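You operate a simulated robot arm through the tools that you are given. There is no shell and no other tool. Be economical: measure what you need, move in short steps, check, and stop when the job is done.

You run a simulated robot arm. Do the job below in one go: nothing can be reset, and whatever is moved stays where it is left.

JOB
Put one of the fuses from the top of the wooden cabinet on top of the tall white head there.
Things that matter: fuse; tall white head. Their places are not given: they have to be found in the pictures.

The check looks at the end state, three seconds after you hand in, the way a careful person would. Anything else that was tipped, shoved, dropped, spilled or broken makes it a failure.

ROBOT AND FRAMES
A 6-joint arm with a two-finger parallel gripper, fixed in place. Base frame: the origin is at the foot of the arm, x ahead of it, y to its left, z up; the work surface is at about z = 0. Lengths are in mm, angles in rad, forces in N, time in s.
With the tool pointing down near the work surface it reaches from about 140 to 580 mm from the base axis. Its first joint turns from -1.152 to 1.152 rad. Payload 2.1 kg.
The TCP is the grasp point between the finger pads, 30 mm short of the fingertips. In the tool frame z runs along the fingers and y along their closing line. The gripper opens to 94 mm. The fingers are 28 mm wide and 10 mm thick; the gripper's body (50 by 96 mm) begins 55 mm behind the TCP.
Orientation is that of the tool frame in the base frame, as a unit quaternion [w, x, y, z]. With the fingers straight down and closing along the base's y, the tool's x points along the base's -x, its y along +y and its z along -z.

CONTROLS
- The arm moves only by the tool step_arm. Its argument "motion" is a list of rows, each an object (a shift or turn left out is 0, a gripper value left out holds the last) with "offset": the shift along the base's x, y, z in mm, a list of three; "rotation": the turn, a rotation vector about the base's x, y, z in rad, a list of three; "jaw": the closure, from 0 (fully open) to 1 (shut). In form: [{"offset": [tx, ty, tz], "rotation": [wx, wy, wz], "jaw": jaw}, ...]. A call has 1 to 12 rows; each row shifts and turns the commanded pose from where the row before left it. A row lasts 0.2 s, in which the tool goes at most 50 mm and 0.15 rad; a call with a longer step from one row to the next is refused whole, and so is a gripper value outside its range. A pose out of reach is approached as far as the arm can. The call stops where the force on the tool passes 40 N (or 10 N more than at its start, if that is more) or the arm is blocked; 0.2 s more then pass. Each finger travels about 72 mm/s and halts on what it meets, pressing with about 39 N; the grip force reading is that of the motor and also rises with nothing between the fingers. The clock runs only during rows and for 0.2 s after the last one: add rows that do not move to give the fingers time. It gives the time, the measured TCP pose, the force on the tool (base axes), the opening and the grip force at its end, in the units of the frame above (readings bear some noise), and new pictures: "show" is both (left out), scene, wrist or none.
- Cameras (640 x 400 px; columns grow to the right, rows downward): "scene" is fixed at [49.6, -362.2, 490.9]; the picture's right is [0.82, -0.57, 0.00], its down [-0.29, -0.42, -0.86] and it looks along [0.49, 0.71, -0.51] (base axes); focal length 366 px, centre (320, 200). "wrist" rides on the gripper at [-37, 0, -58] in the tool frame; the picture's right is [0.00, -1.00, 0.00], its down [0.97, 0.00, -0.24] and it looks along [0.24, 0.00, 0.97] (tool axes); focal length 218 px, centre (320, 200).
- point_at(camera, pixels): for up to 12 pixels [column, row] of the newest picture of that camera ("zoom" is the newest enlarged one), the place [x, y, z] in the base frame of the surface seen there, good to about 3 mm. The clock stands still meanwhile.
- inspect(camera, box): a new picture of the part [left, top, right, bottom] of that camera's present view, enlarged. The clock stands still meanwhile.
- sign_off(): hands the job in; it is judged then, once.

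Go step by step. Measure first, check grasps and placings, and put right what went wrong. The budget is 60 turns and 120 pictures, counting those below and the enlarged ones. Unless the task says otherwise, let go and move clear before handing in, and close with one line.

The tools are called by a JSON object that holds its "method" and its "body". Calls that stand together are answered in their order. step_arm: Moves the arm, as the interface text tells. Its arguments: {"type":"object","properties":{"motion":{"type":"array"},"show":{"type":"string","enum":["both","scene","wrist","none"]}},"required":["motion"]} The other tools are called the same way: point_at (camera, pixels) gives the place of the surface under pixels of a picture; inspect (camera, box) takes an enlarged picture of a part of a camera's view; sign_off () hands the job in.

At the start:

```text
t: 0.0
ee_pos: [365.4, 103.6, 248.7]
tcp_rot: [0.001, 0.0, 1.0, 0.001]
contact_force: [0.4, 0.4, 0.3]
opening: 94.1
grasp_force: 0.1
```

scene: 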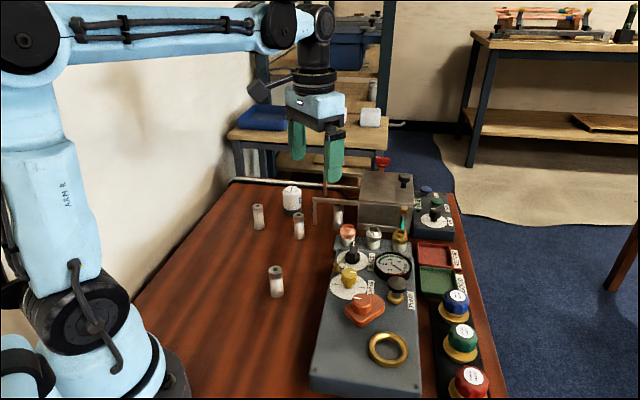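
wrist: 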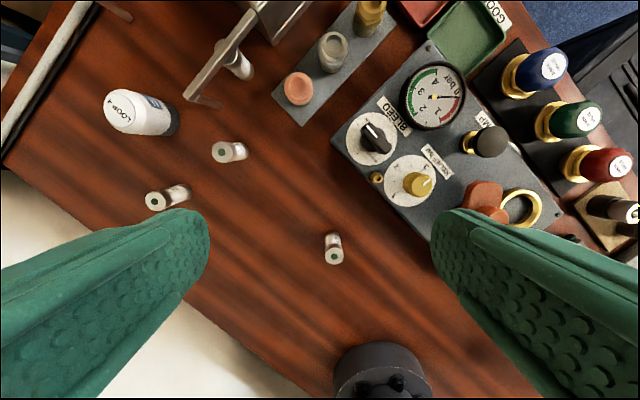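

The wrist picture shows small upright fuses at (230,151), (167,197), (334,249), and a white "LOOP 4" head at (140,112). I'll look closer and measure.

{"method": "inspect", "body": {"camera": "scene", "box": [230, 160, 430, 310]}}

{"method": "inspect", "body": {"camera": "wrist", "box": [80, 0, 400, 280]}}

{"method": "point_at", "body": {"camera": "scene", "pixels": [[292, 189], [292, 205], [258, 206], [258, 220], [299, 215], [299, 230], [275, 268], [275, 285], [338, 212], [373, 232], [292, 214], [347, 229]]}}

{"method": "point_at", "body": {"camera": "wrist", "pixels": [[334, 256], [221, 151], [155, 201], [120, 108], [333, 53], [297, 88], [290, 180]]}}

```text
2.67 times, centred on (330, 235) of scene
```

zoom: 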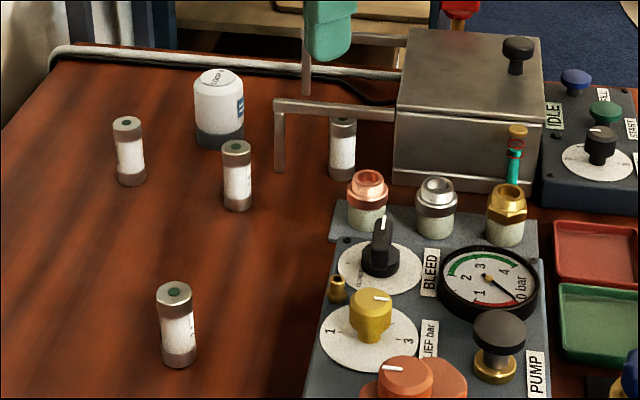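

```text
1.43 times, centred on (240, 140) of wrist
```

zoom: 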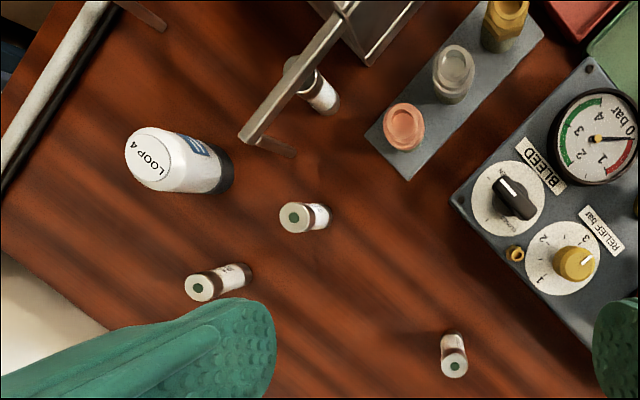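

```text
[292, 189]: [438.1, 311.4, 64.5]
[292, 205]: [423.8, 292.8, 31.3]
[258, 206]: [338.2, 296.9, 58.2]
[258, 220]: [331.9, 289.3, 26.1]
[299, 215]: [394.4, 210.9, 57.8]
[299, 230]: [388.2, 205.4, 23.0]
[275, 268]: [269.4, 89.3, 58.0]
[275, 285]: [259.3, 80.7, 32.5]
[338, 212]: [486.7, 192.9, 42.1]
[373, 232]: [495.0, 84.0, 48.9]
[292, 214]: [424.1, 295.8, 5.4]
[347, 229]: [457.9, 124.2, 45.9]
```

```text
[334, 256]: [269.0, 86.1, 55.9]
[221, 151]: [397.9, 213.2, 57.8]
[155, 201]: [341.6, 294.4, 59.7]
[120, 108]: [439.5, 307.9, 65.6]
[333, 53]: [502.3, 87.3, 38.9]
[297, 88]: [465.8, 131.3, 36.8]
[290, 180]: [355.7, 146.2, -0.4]
```

The target is the "LOOP 4" white head, top near (438,309,65). The nearest clear fuse stands at about (269,87), with its top at 58. I'll measure the surroundings and move above that fuse with the jaw half closed.

{"method": "point_at", "body": {"camera": "scene", "pixels": [[315, 200], [333, 180], [353, 199], [160, 150], [220, 150], [240, 180], [325, 300], [286, 190], [298, 190], [292, 186], [292, 192]]}}

{"method": "step_arm", "body": {"motion": [{"offset": [-32, -6, -25], "jaw": 0.45}, {"offset": [-32, -6, -25]}, {"offset": [-32, -5, -25]}, {"offset": [0, 0, -24]}, {"offset": [0, 0, 0]}]}}

```text
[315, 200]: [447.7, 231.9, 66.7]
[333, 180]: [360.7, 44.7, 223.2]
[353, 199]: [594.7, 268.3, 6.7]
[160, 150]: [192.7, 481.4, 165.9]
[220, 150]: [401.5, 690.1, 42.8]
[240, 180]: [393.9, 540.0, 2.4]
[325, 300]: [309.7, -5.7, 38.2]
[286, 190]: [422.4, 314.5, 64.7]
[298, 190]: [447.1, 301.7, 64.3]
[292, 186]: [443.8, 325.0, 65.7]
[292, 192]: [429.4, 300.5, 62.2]
```

```text
t: 1.2
ee_pos: [269.0, 84.8, 149.1]
tcp_rot: [0.002, 0.0, 1.0, 0.001]
contact_force: [-0.6, 0.2, 0.1]
opening: 51.9
grasp_force: 0.0
```

scene: 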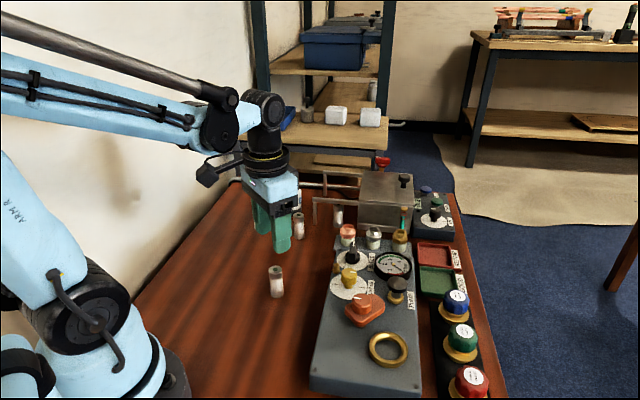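
wrist: 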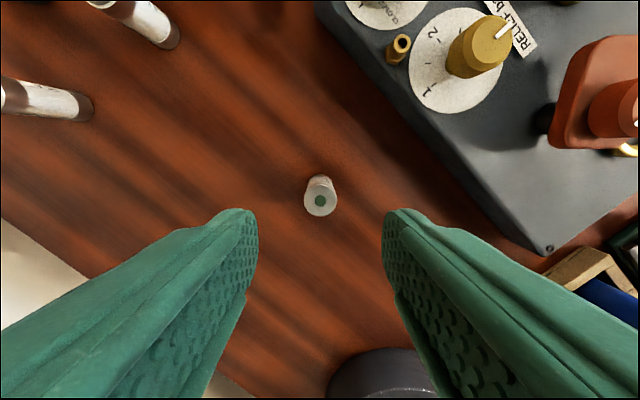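

The fuse top sits at (319,201), centred between the fingers at about (269,85). I'll descend and close on it.

{"method": "step_arm", "body": {"motion": [{"offset": [0, 0, -36]}, {"offset": [0, 0, -36]}, {"offset": [0, 0, -33]}, {"offset": [0, 0, 0]}]}}

{"method": "inspect", "body": {"camera": "scene", "box": [220, 200, 340, 310]}}

```text
t: 2.2
ee_pos: [269.7, 84.9, 42.7]
tcp_rot: [0.002, 0.0, 1.0, 0.001]
contact_force: [1.0, 0.0, 0.1]
opening: 51.6
grasp_force: 0.1
```

scene: 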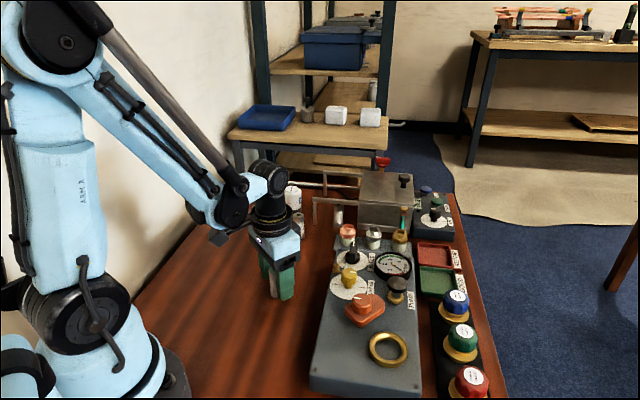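
wrist: 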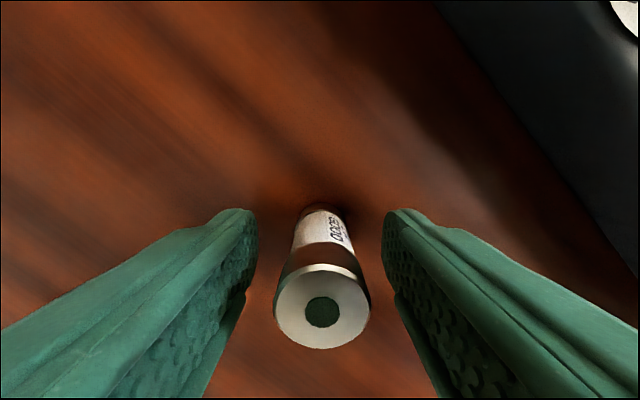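

```text
3.64 times, centred on (280, 255) of scene
```

zoom: 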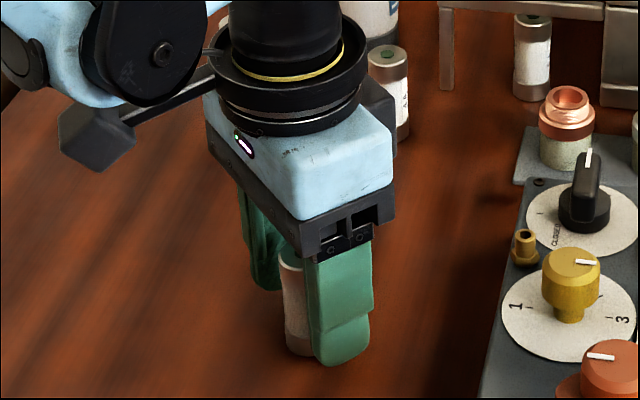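

The fuse is centred between the pads. I'll close and wait.

{"method": "step_arm", "body": {"motion": [{"jaw": 0.6}, {"jaw": 0.7}, {"jaw": 0.8}, {"jaw": 0.9}, {"jaw": 0.9}], "show": "wrist"}}

```text
t: 3.4
ee_pos: [269.7, 85.3, 44.4]
tcp_rot: [0.002, 0.0, 1.0, 0.001]
contact_force: [-0.5, -0.2, 0.5]
opening: 23.1
grasp_force: 39.2
```

wrist: 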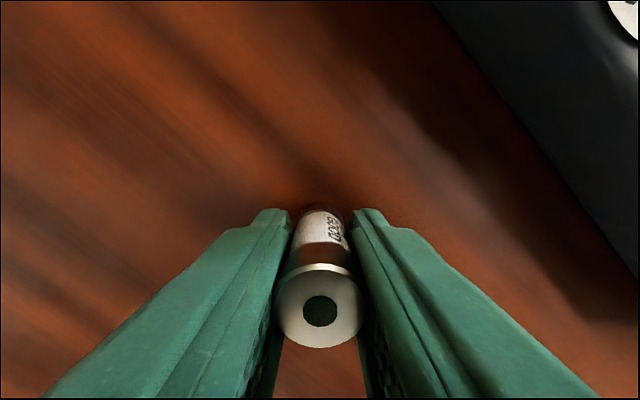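

The grip is firm at a 23 mm opening. I'll lift and move towards the head, stopping short to measure it.

{"method": "step_arm", "body": {"motion": [{"offset": [0, 0, 40], "jaw": 0.9}, {"offset": [0, 0, 45]}, {"offset": [0, 0, 45]}, {"offset": [20, 30, 0]}, {"offset": [25, 35, 0]}, {"offset": [25, 35, 0]}, {"offset": [25, 35, 0]}, {"offset": [20, 30, 0]}, {"offset": [0, 0, 0]}]}}

```text
t: 5.4
ee_pos: [385.1, 251.7, 175.9]
tcp_rot: [0.002, 0.0, 1.0, 0.001]
contact_force: [-1.2, 0.7, -0.3]
opening: 22.8
grasp_force: 39.2
```

scene: 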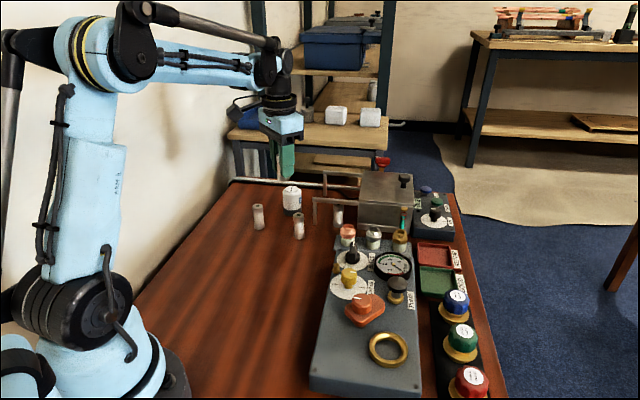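
wrist: 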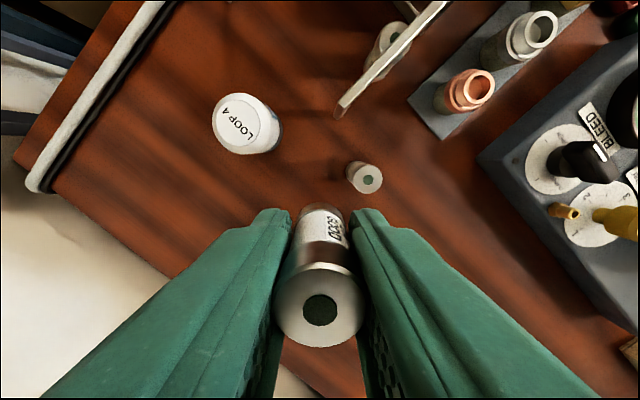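

The fuse is held well above everything and the head is in view at (240,124). I'll measure its top.

{"method": "inspect", "body": {"camera": "wrist", "box": [190, 75, 310, 165]}}

{"method": "point_at", "body": {"camera": "wrist", "pixels": [[238, 123], [222, 123], [256, 123], [238, 107], [238, 141], [228, 114], [248, 132], [215, 123], [265, 123], [240, 97], [240, 150]]}}

```text
4.44 times, centred on (250, 120) of wrist
```

zoom: 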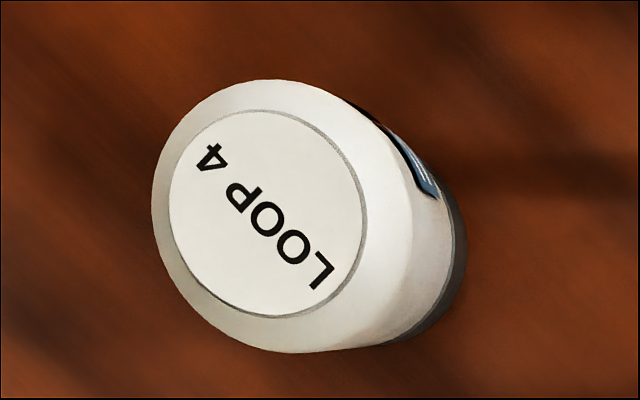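

```text
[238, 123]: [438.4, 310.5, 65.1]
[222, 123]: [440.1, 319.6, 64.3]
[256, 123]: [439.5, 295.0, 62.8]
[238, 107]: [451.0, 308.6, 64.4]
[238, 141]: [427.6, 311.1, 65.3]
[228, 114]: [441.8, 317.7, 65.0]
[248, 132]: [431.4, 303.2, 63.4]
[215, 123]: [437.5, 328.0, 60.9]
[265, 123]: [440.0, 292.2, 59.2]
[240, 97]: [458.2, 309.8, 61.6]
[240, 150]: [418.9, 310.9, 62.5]
```

The flat disc centre is at about (438.5,311), z≈65. I'll move over it at the current height, then come down to just above it.

{"method": "step_arm", "body": {"motion": [{"offset": [27, 30, 0]}, {"offset": [27, 29.3, 0]}, {"offset": [0, 0, 0]}, {"offset": [0, 0, -25]}, {"offset": [0, 0, -25]}, {"offset": [0, 0, -8]}, {"offset": [0, 0, 0]}]}}

{"method": "inspect", "body": {"camera": "scene", "box": [240, 130, 350, 230]}}

```text
t: 7.0
ee_pos: [439.0, 310.6, 117.0]
tcp_rot: [0.002, 0.001, 1.0, 0.002]
contact_force: [0.6, 0.3, -0.1]
opening: 23.1
grasp_force: 38.9
```

scene: 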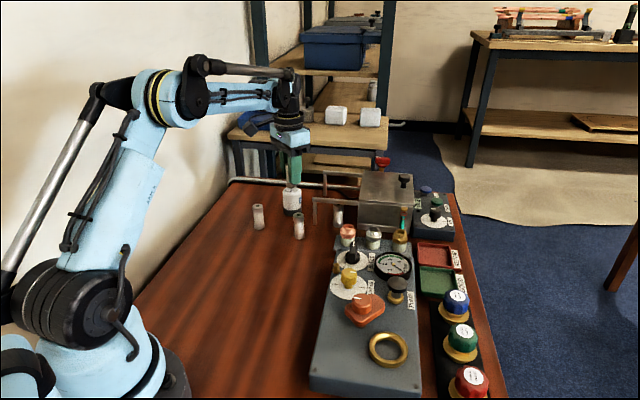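
wrist: 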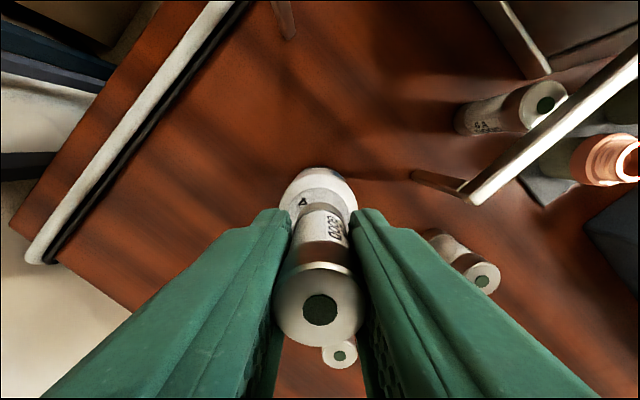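

```text
4.00 times, centred on (295, 180) of scene
```

zoom: 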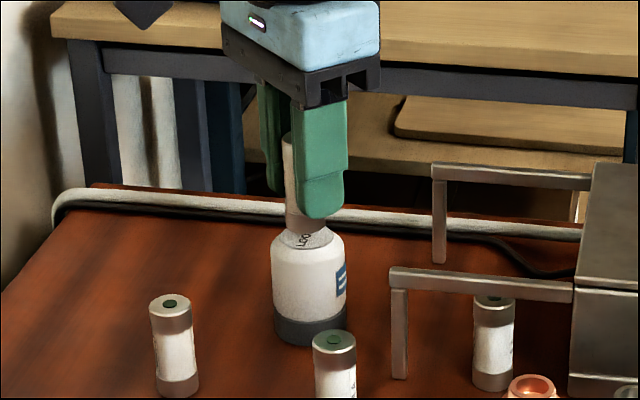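

The fuse is centred above the disc. I'll lower it in small steps and watch the force.

{"method": "step_arm", "body": {"motion": [{"offset": [0, 0, -2]}, {"offset": [0, 0, -2]}, {"offset": [0, 0, -1.5]}, {"offset": [0, 0, 0]}], "show": "wrist"}}

{"method": "inspect", "body": {"camera": "scene", "box": [262, 150, 322, 220]}}

```text
t: 8.0
ee_pos: [438.0, 309.8, 110.6]
tcp_rot: [0.002, 0.0, 1.0, 0.001]
contact_force: [-0.7, -0.5, 0.3]
opening: 23.2
grasp_force: 38.9
```

wrist: 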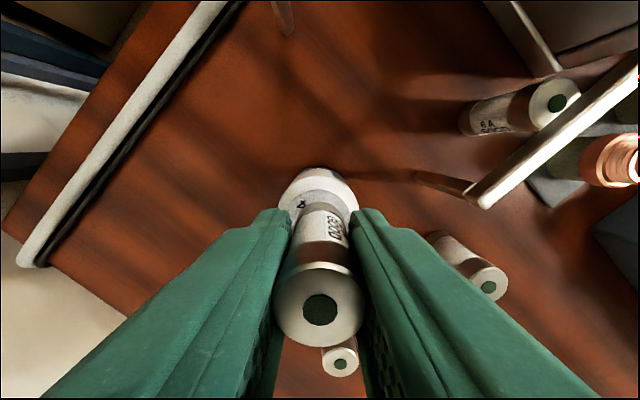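

```text
5.71 times, centred on (292, 185) of scene
```

zoom: 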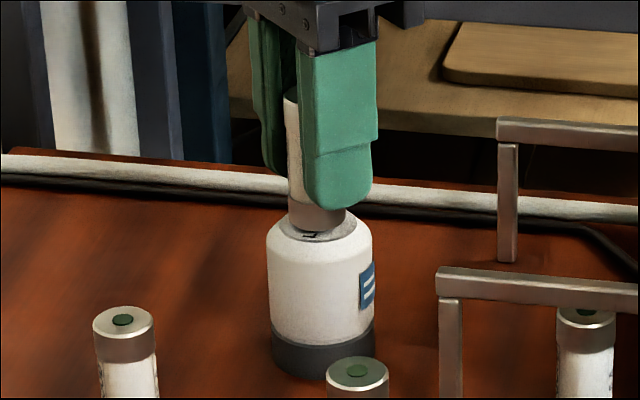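

No contact yet at z 110.6. I'll continue down in 0.7 mm steps.

{"method": "step_arm", "body": {"motion": [{"offset": [0.3, 0.5, -0.7]}, {"offset": [0, 0, -0.7]}, {"offset": [0, 0, 0]}], "show": "none"}}

```text
t: 8.8
ee_pos: [439.6, 309.8, 108.4]
tcp_rot: [0.002, 0.0, 1.0, 0.0]
contact_force: [0.0, 0.6, -1.4]
opening: 23.0
grasp_force: 38.7
```

{"method": "step_arm", "body": {"motion": [{"offset": [0, 0.3, -0.5]}, {"offset": [0, 0, 0]}], "show": "none"}}

{"method": "inspect", "body": {"camera": "scene", "box": [272, 170, 312, 210]}}

```text
t: 9.4
ee_pos: [438.8, 310.5, 109.3]
tcp_rot: [0.002, -0.001, 1.0, 0.001]
contact_force: [-0.5, 0.4, -1.2]
opening: 23.4
grasp_force: 39.0
```

```text
10.00 times, centred on (292, 190) of scene
```

zoom: 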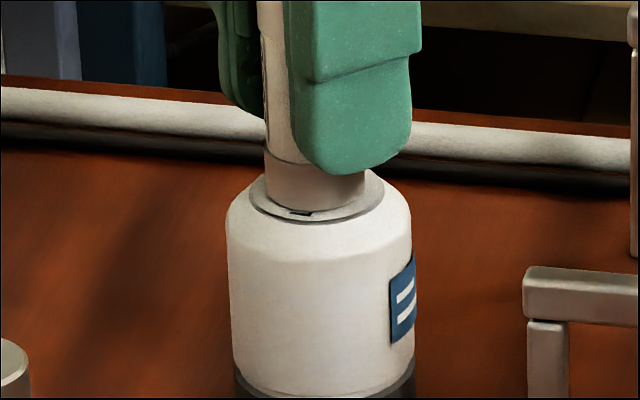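

The fuse looks about to touch, centred on the disc, and the force is still within noise. I'll lower it a little more.

{"method": "step_arm", "body": {"motion": [{"offset": [0, 0, -0.5]}, {"offset": [0, 0, 0]}], "show": "none"}}

```text
t: 10.0
ee_pos: [438.4, 309.3, 108.2]
tcp_rot: [0.001, 0.0, 1.0, 0.001]
contact_force: [0.9, 0.0, -0.9]
opening: 23.1
grasp_force: 39.2
```

{"method": "step_arm", "body": {"motion": [{"offset": [0, 0, -0.6]}, {"offset": [0, 0, 0]}], "show": "none"}}

{"method": "inspect", "body": {"camera": "scene", "box": [272, 170, 312, 210]}}

```text
t: 10.6
ee_pos: [439.2, 311.6, 108.2]
tcp_rot: [0.002, 0.0, 1.0, 0.001]
contact_force: [0.0, 0.0, 0.7]
opening: 23.1
grasp_force: 39.0
```

```text
10.00 times, centred on (292, 190) of scene
```

zoom: 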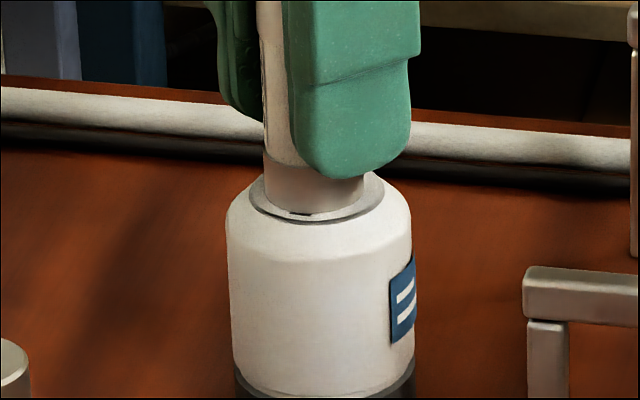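

It's still moving freely, so I'll keep lowering.

{"method": "step_arm", "body": {"motion": [{"offset": [0, 0, -0.6]}, {"offset": [0, 0, 0]}], "show": "none"}}

```text
t: 11.2
ee_pos: [438.4, 310.1, 107.8]
tcp_rot: [0.002, 0.0, 1.0, 0.001]
contact_force: [1.0, 1.0, 14.3]
opening: 23.0
grasp_force: 38.8
```

Contact reads 14 N. I'll back off 0.4 mm and open gently.

{"method": "step_arm", "body": {"motion": [{"offset": [0, 0, -0.0]}, {"offset": [0, 0, 0.4]}, {"offset": [0, 0, 0]}], "show": "none"}}

```text
t: 12.0
ee_pos: [439.6, 310.0, 108.0]
tcp_rot: [0.001, 0.001, 1.0, 0.001]
contact_force: [-0.2, 2.5, 11.4]
opening: 23.1
grasp_force: 39.1
```

{"method": "step_arm", "body": {"motion": [{"offset": [0, 0, 0.3]}, {"offset": [0, 0, 0]}], "show": "none"}}

```text
t: 12.6
ee_pos: [438.9, 311.0, 108.2]
tcp_rot: [0.001, 0.001, 1.0, 0.0]
contact_force: [-0.4, 2.0, 2.7]
opening: 22.9
grasp_force: 39.7
```

The load is down to a light 2.7 N. I'll release slowly.

{"method": "step_arm", "body": {"motion": [{"jaw": 0.75}, {"jaw": 0.735}, {"jaw": 0.72}, {"jaw": 0.7}, {"jaw": 0.66}, {"jaw": 0.6}, {"jaw": 0.5}, {"jaw": 0.5}]}}

{"method": "inspect", "body": {"camera": "scene", "box": [262, 150, 322, 220]}}

```text
t: 14.4
ee_pos: [439.8, 310.3, 108.3]
tcp_rot: [0.001, 0.0, 1.0, 0.0]
contact_force: [0.8, 0.4, 0.1]
opening: 47.1
grasp_force: 0.1
```

scene: 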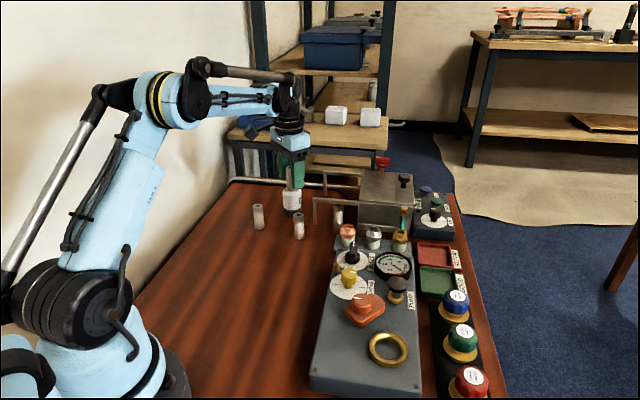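
wrist: 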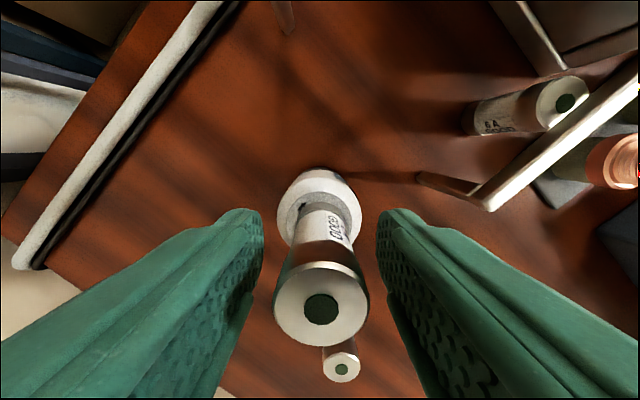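

```text
5.71 times, centred on (292, 185) of scene
```

zoom: 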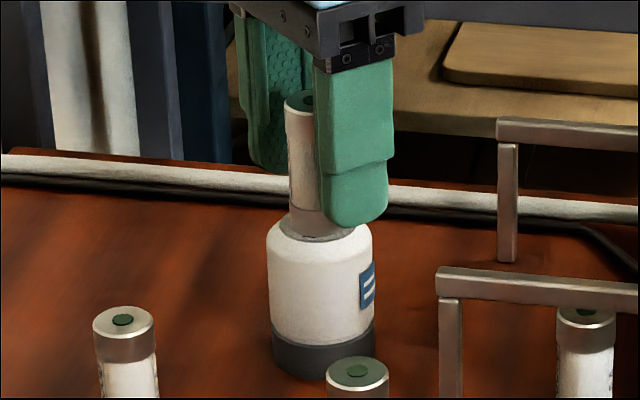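

The fuse stands upright on the head, free of the fingers. I'll rise straight up and then back away.

{"method": "step_arm", "body": {"motion": [{"offset": [0, 0, 15]}, {"offset": [0, 0, 35]}, {"offset": [0, 0, 40]}, {"offset": [0, 0, 20]}, {"offset": [-40, -20, 0]}, {"offset": [-40, -20, 0]}, {"offset": [0, 0, 0]}, {"offset": [0, 0, 0]}]}}

{"method": "inspect", "body": {"camera": "scene", "box": [232, 140, 352, 250]}}

```text
t: 16.2
ee_pos: [358.2, 271.0, 218.0]
tcp_rot: [0.002, -0.001, 1.0, 0.001]
contact_force: [-0.5, 0.4, 0.3]
opening: 47.1
grasp_force: 0.1
```

scene: 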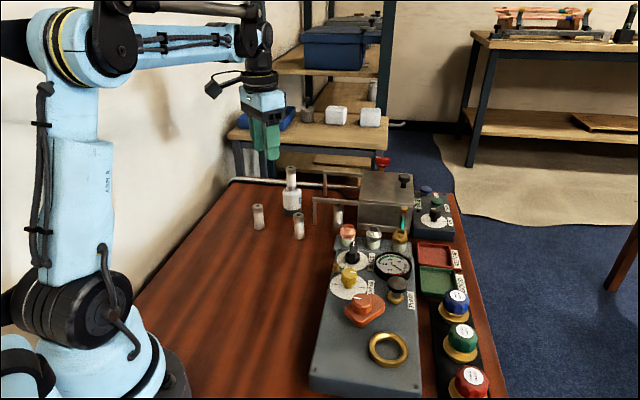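
wrist: 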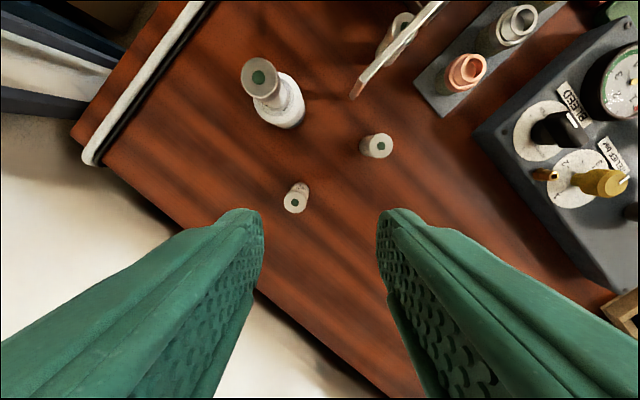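

```text
3.64 times, centred on (292, 195) of scene
```

zoom: 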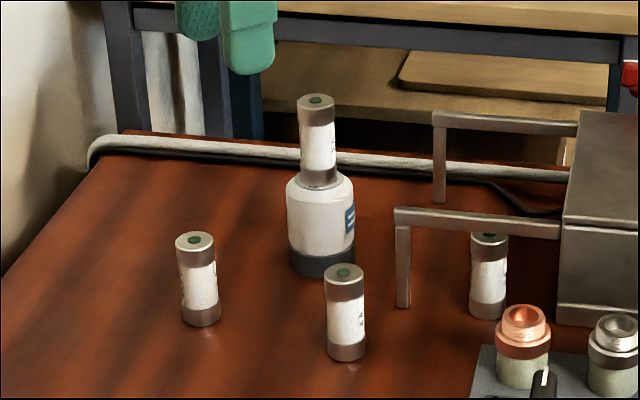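

The fuse at zoom (317,140) stands upright and centred on the white head, the other fuses are untouched, and the arm is clear. I'm handing in.

{"method": "sign_off", "body": {}}

```text
The job is handed in.
```

One fuse now stands upright on the tall white "LOOP 4" head; nothing else looked disturbed in the last pictures, and I've handed the job in.
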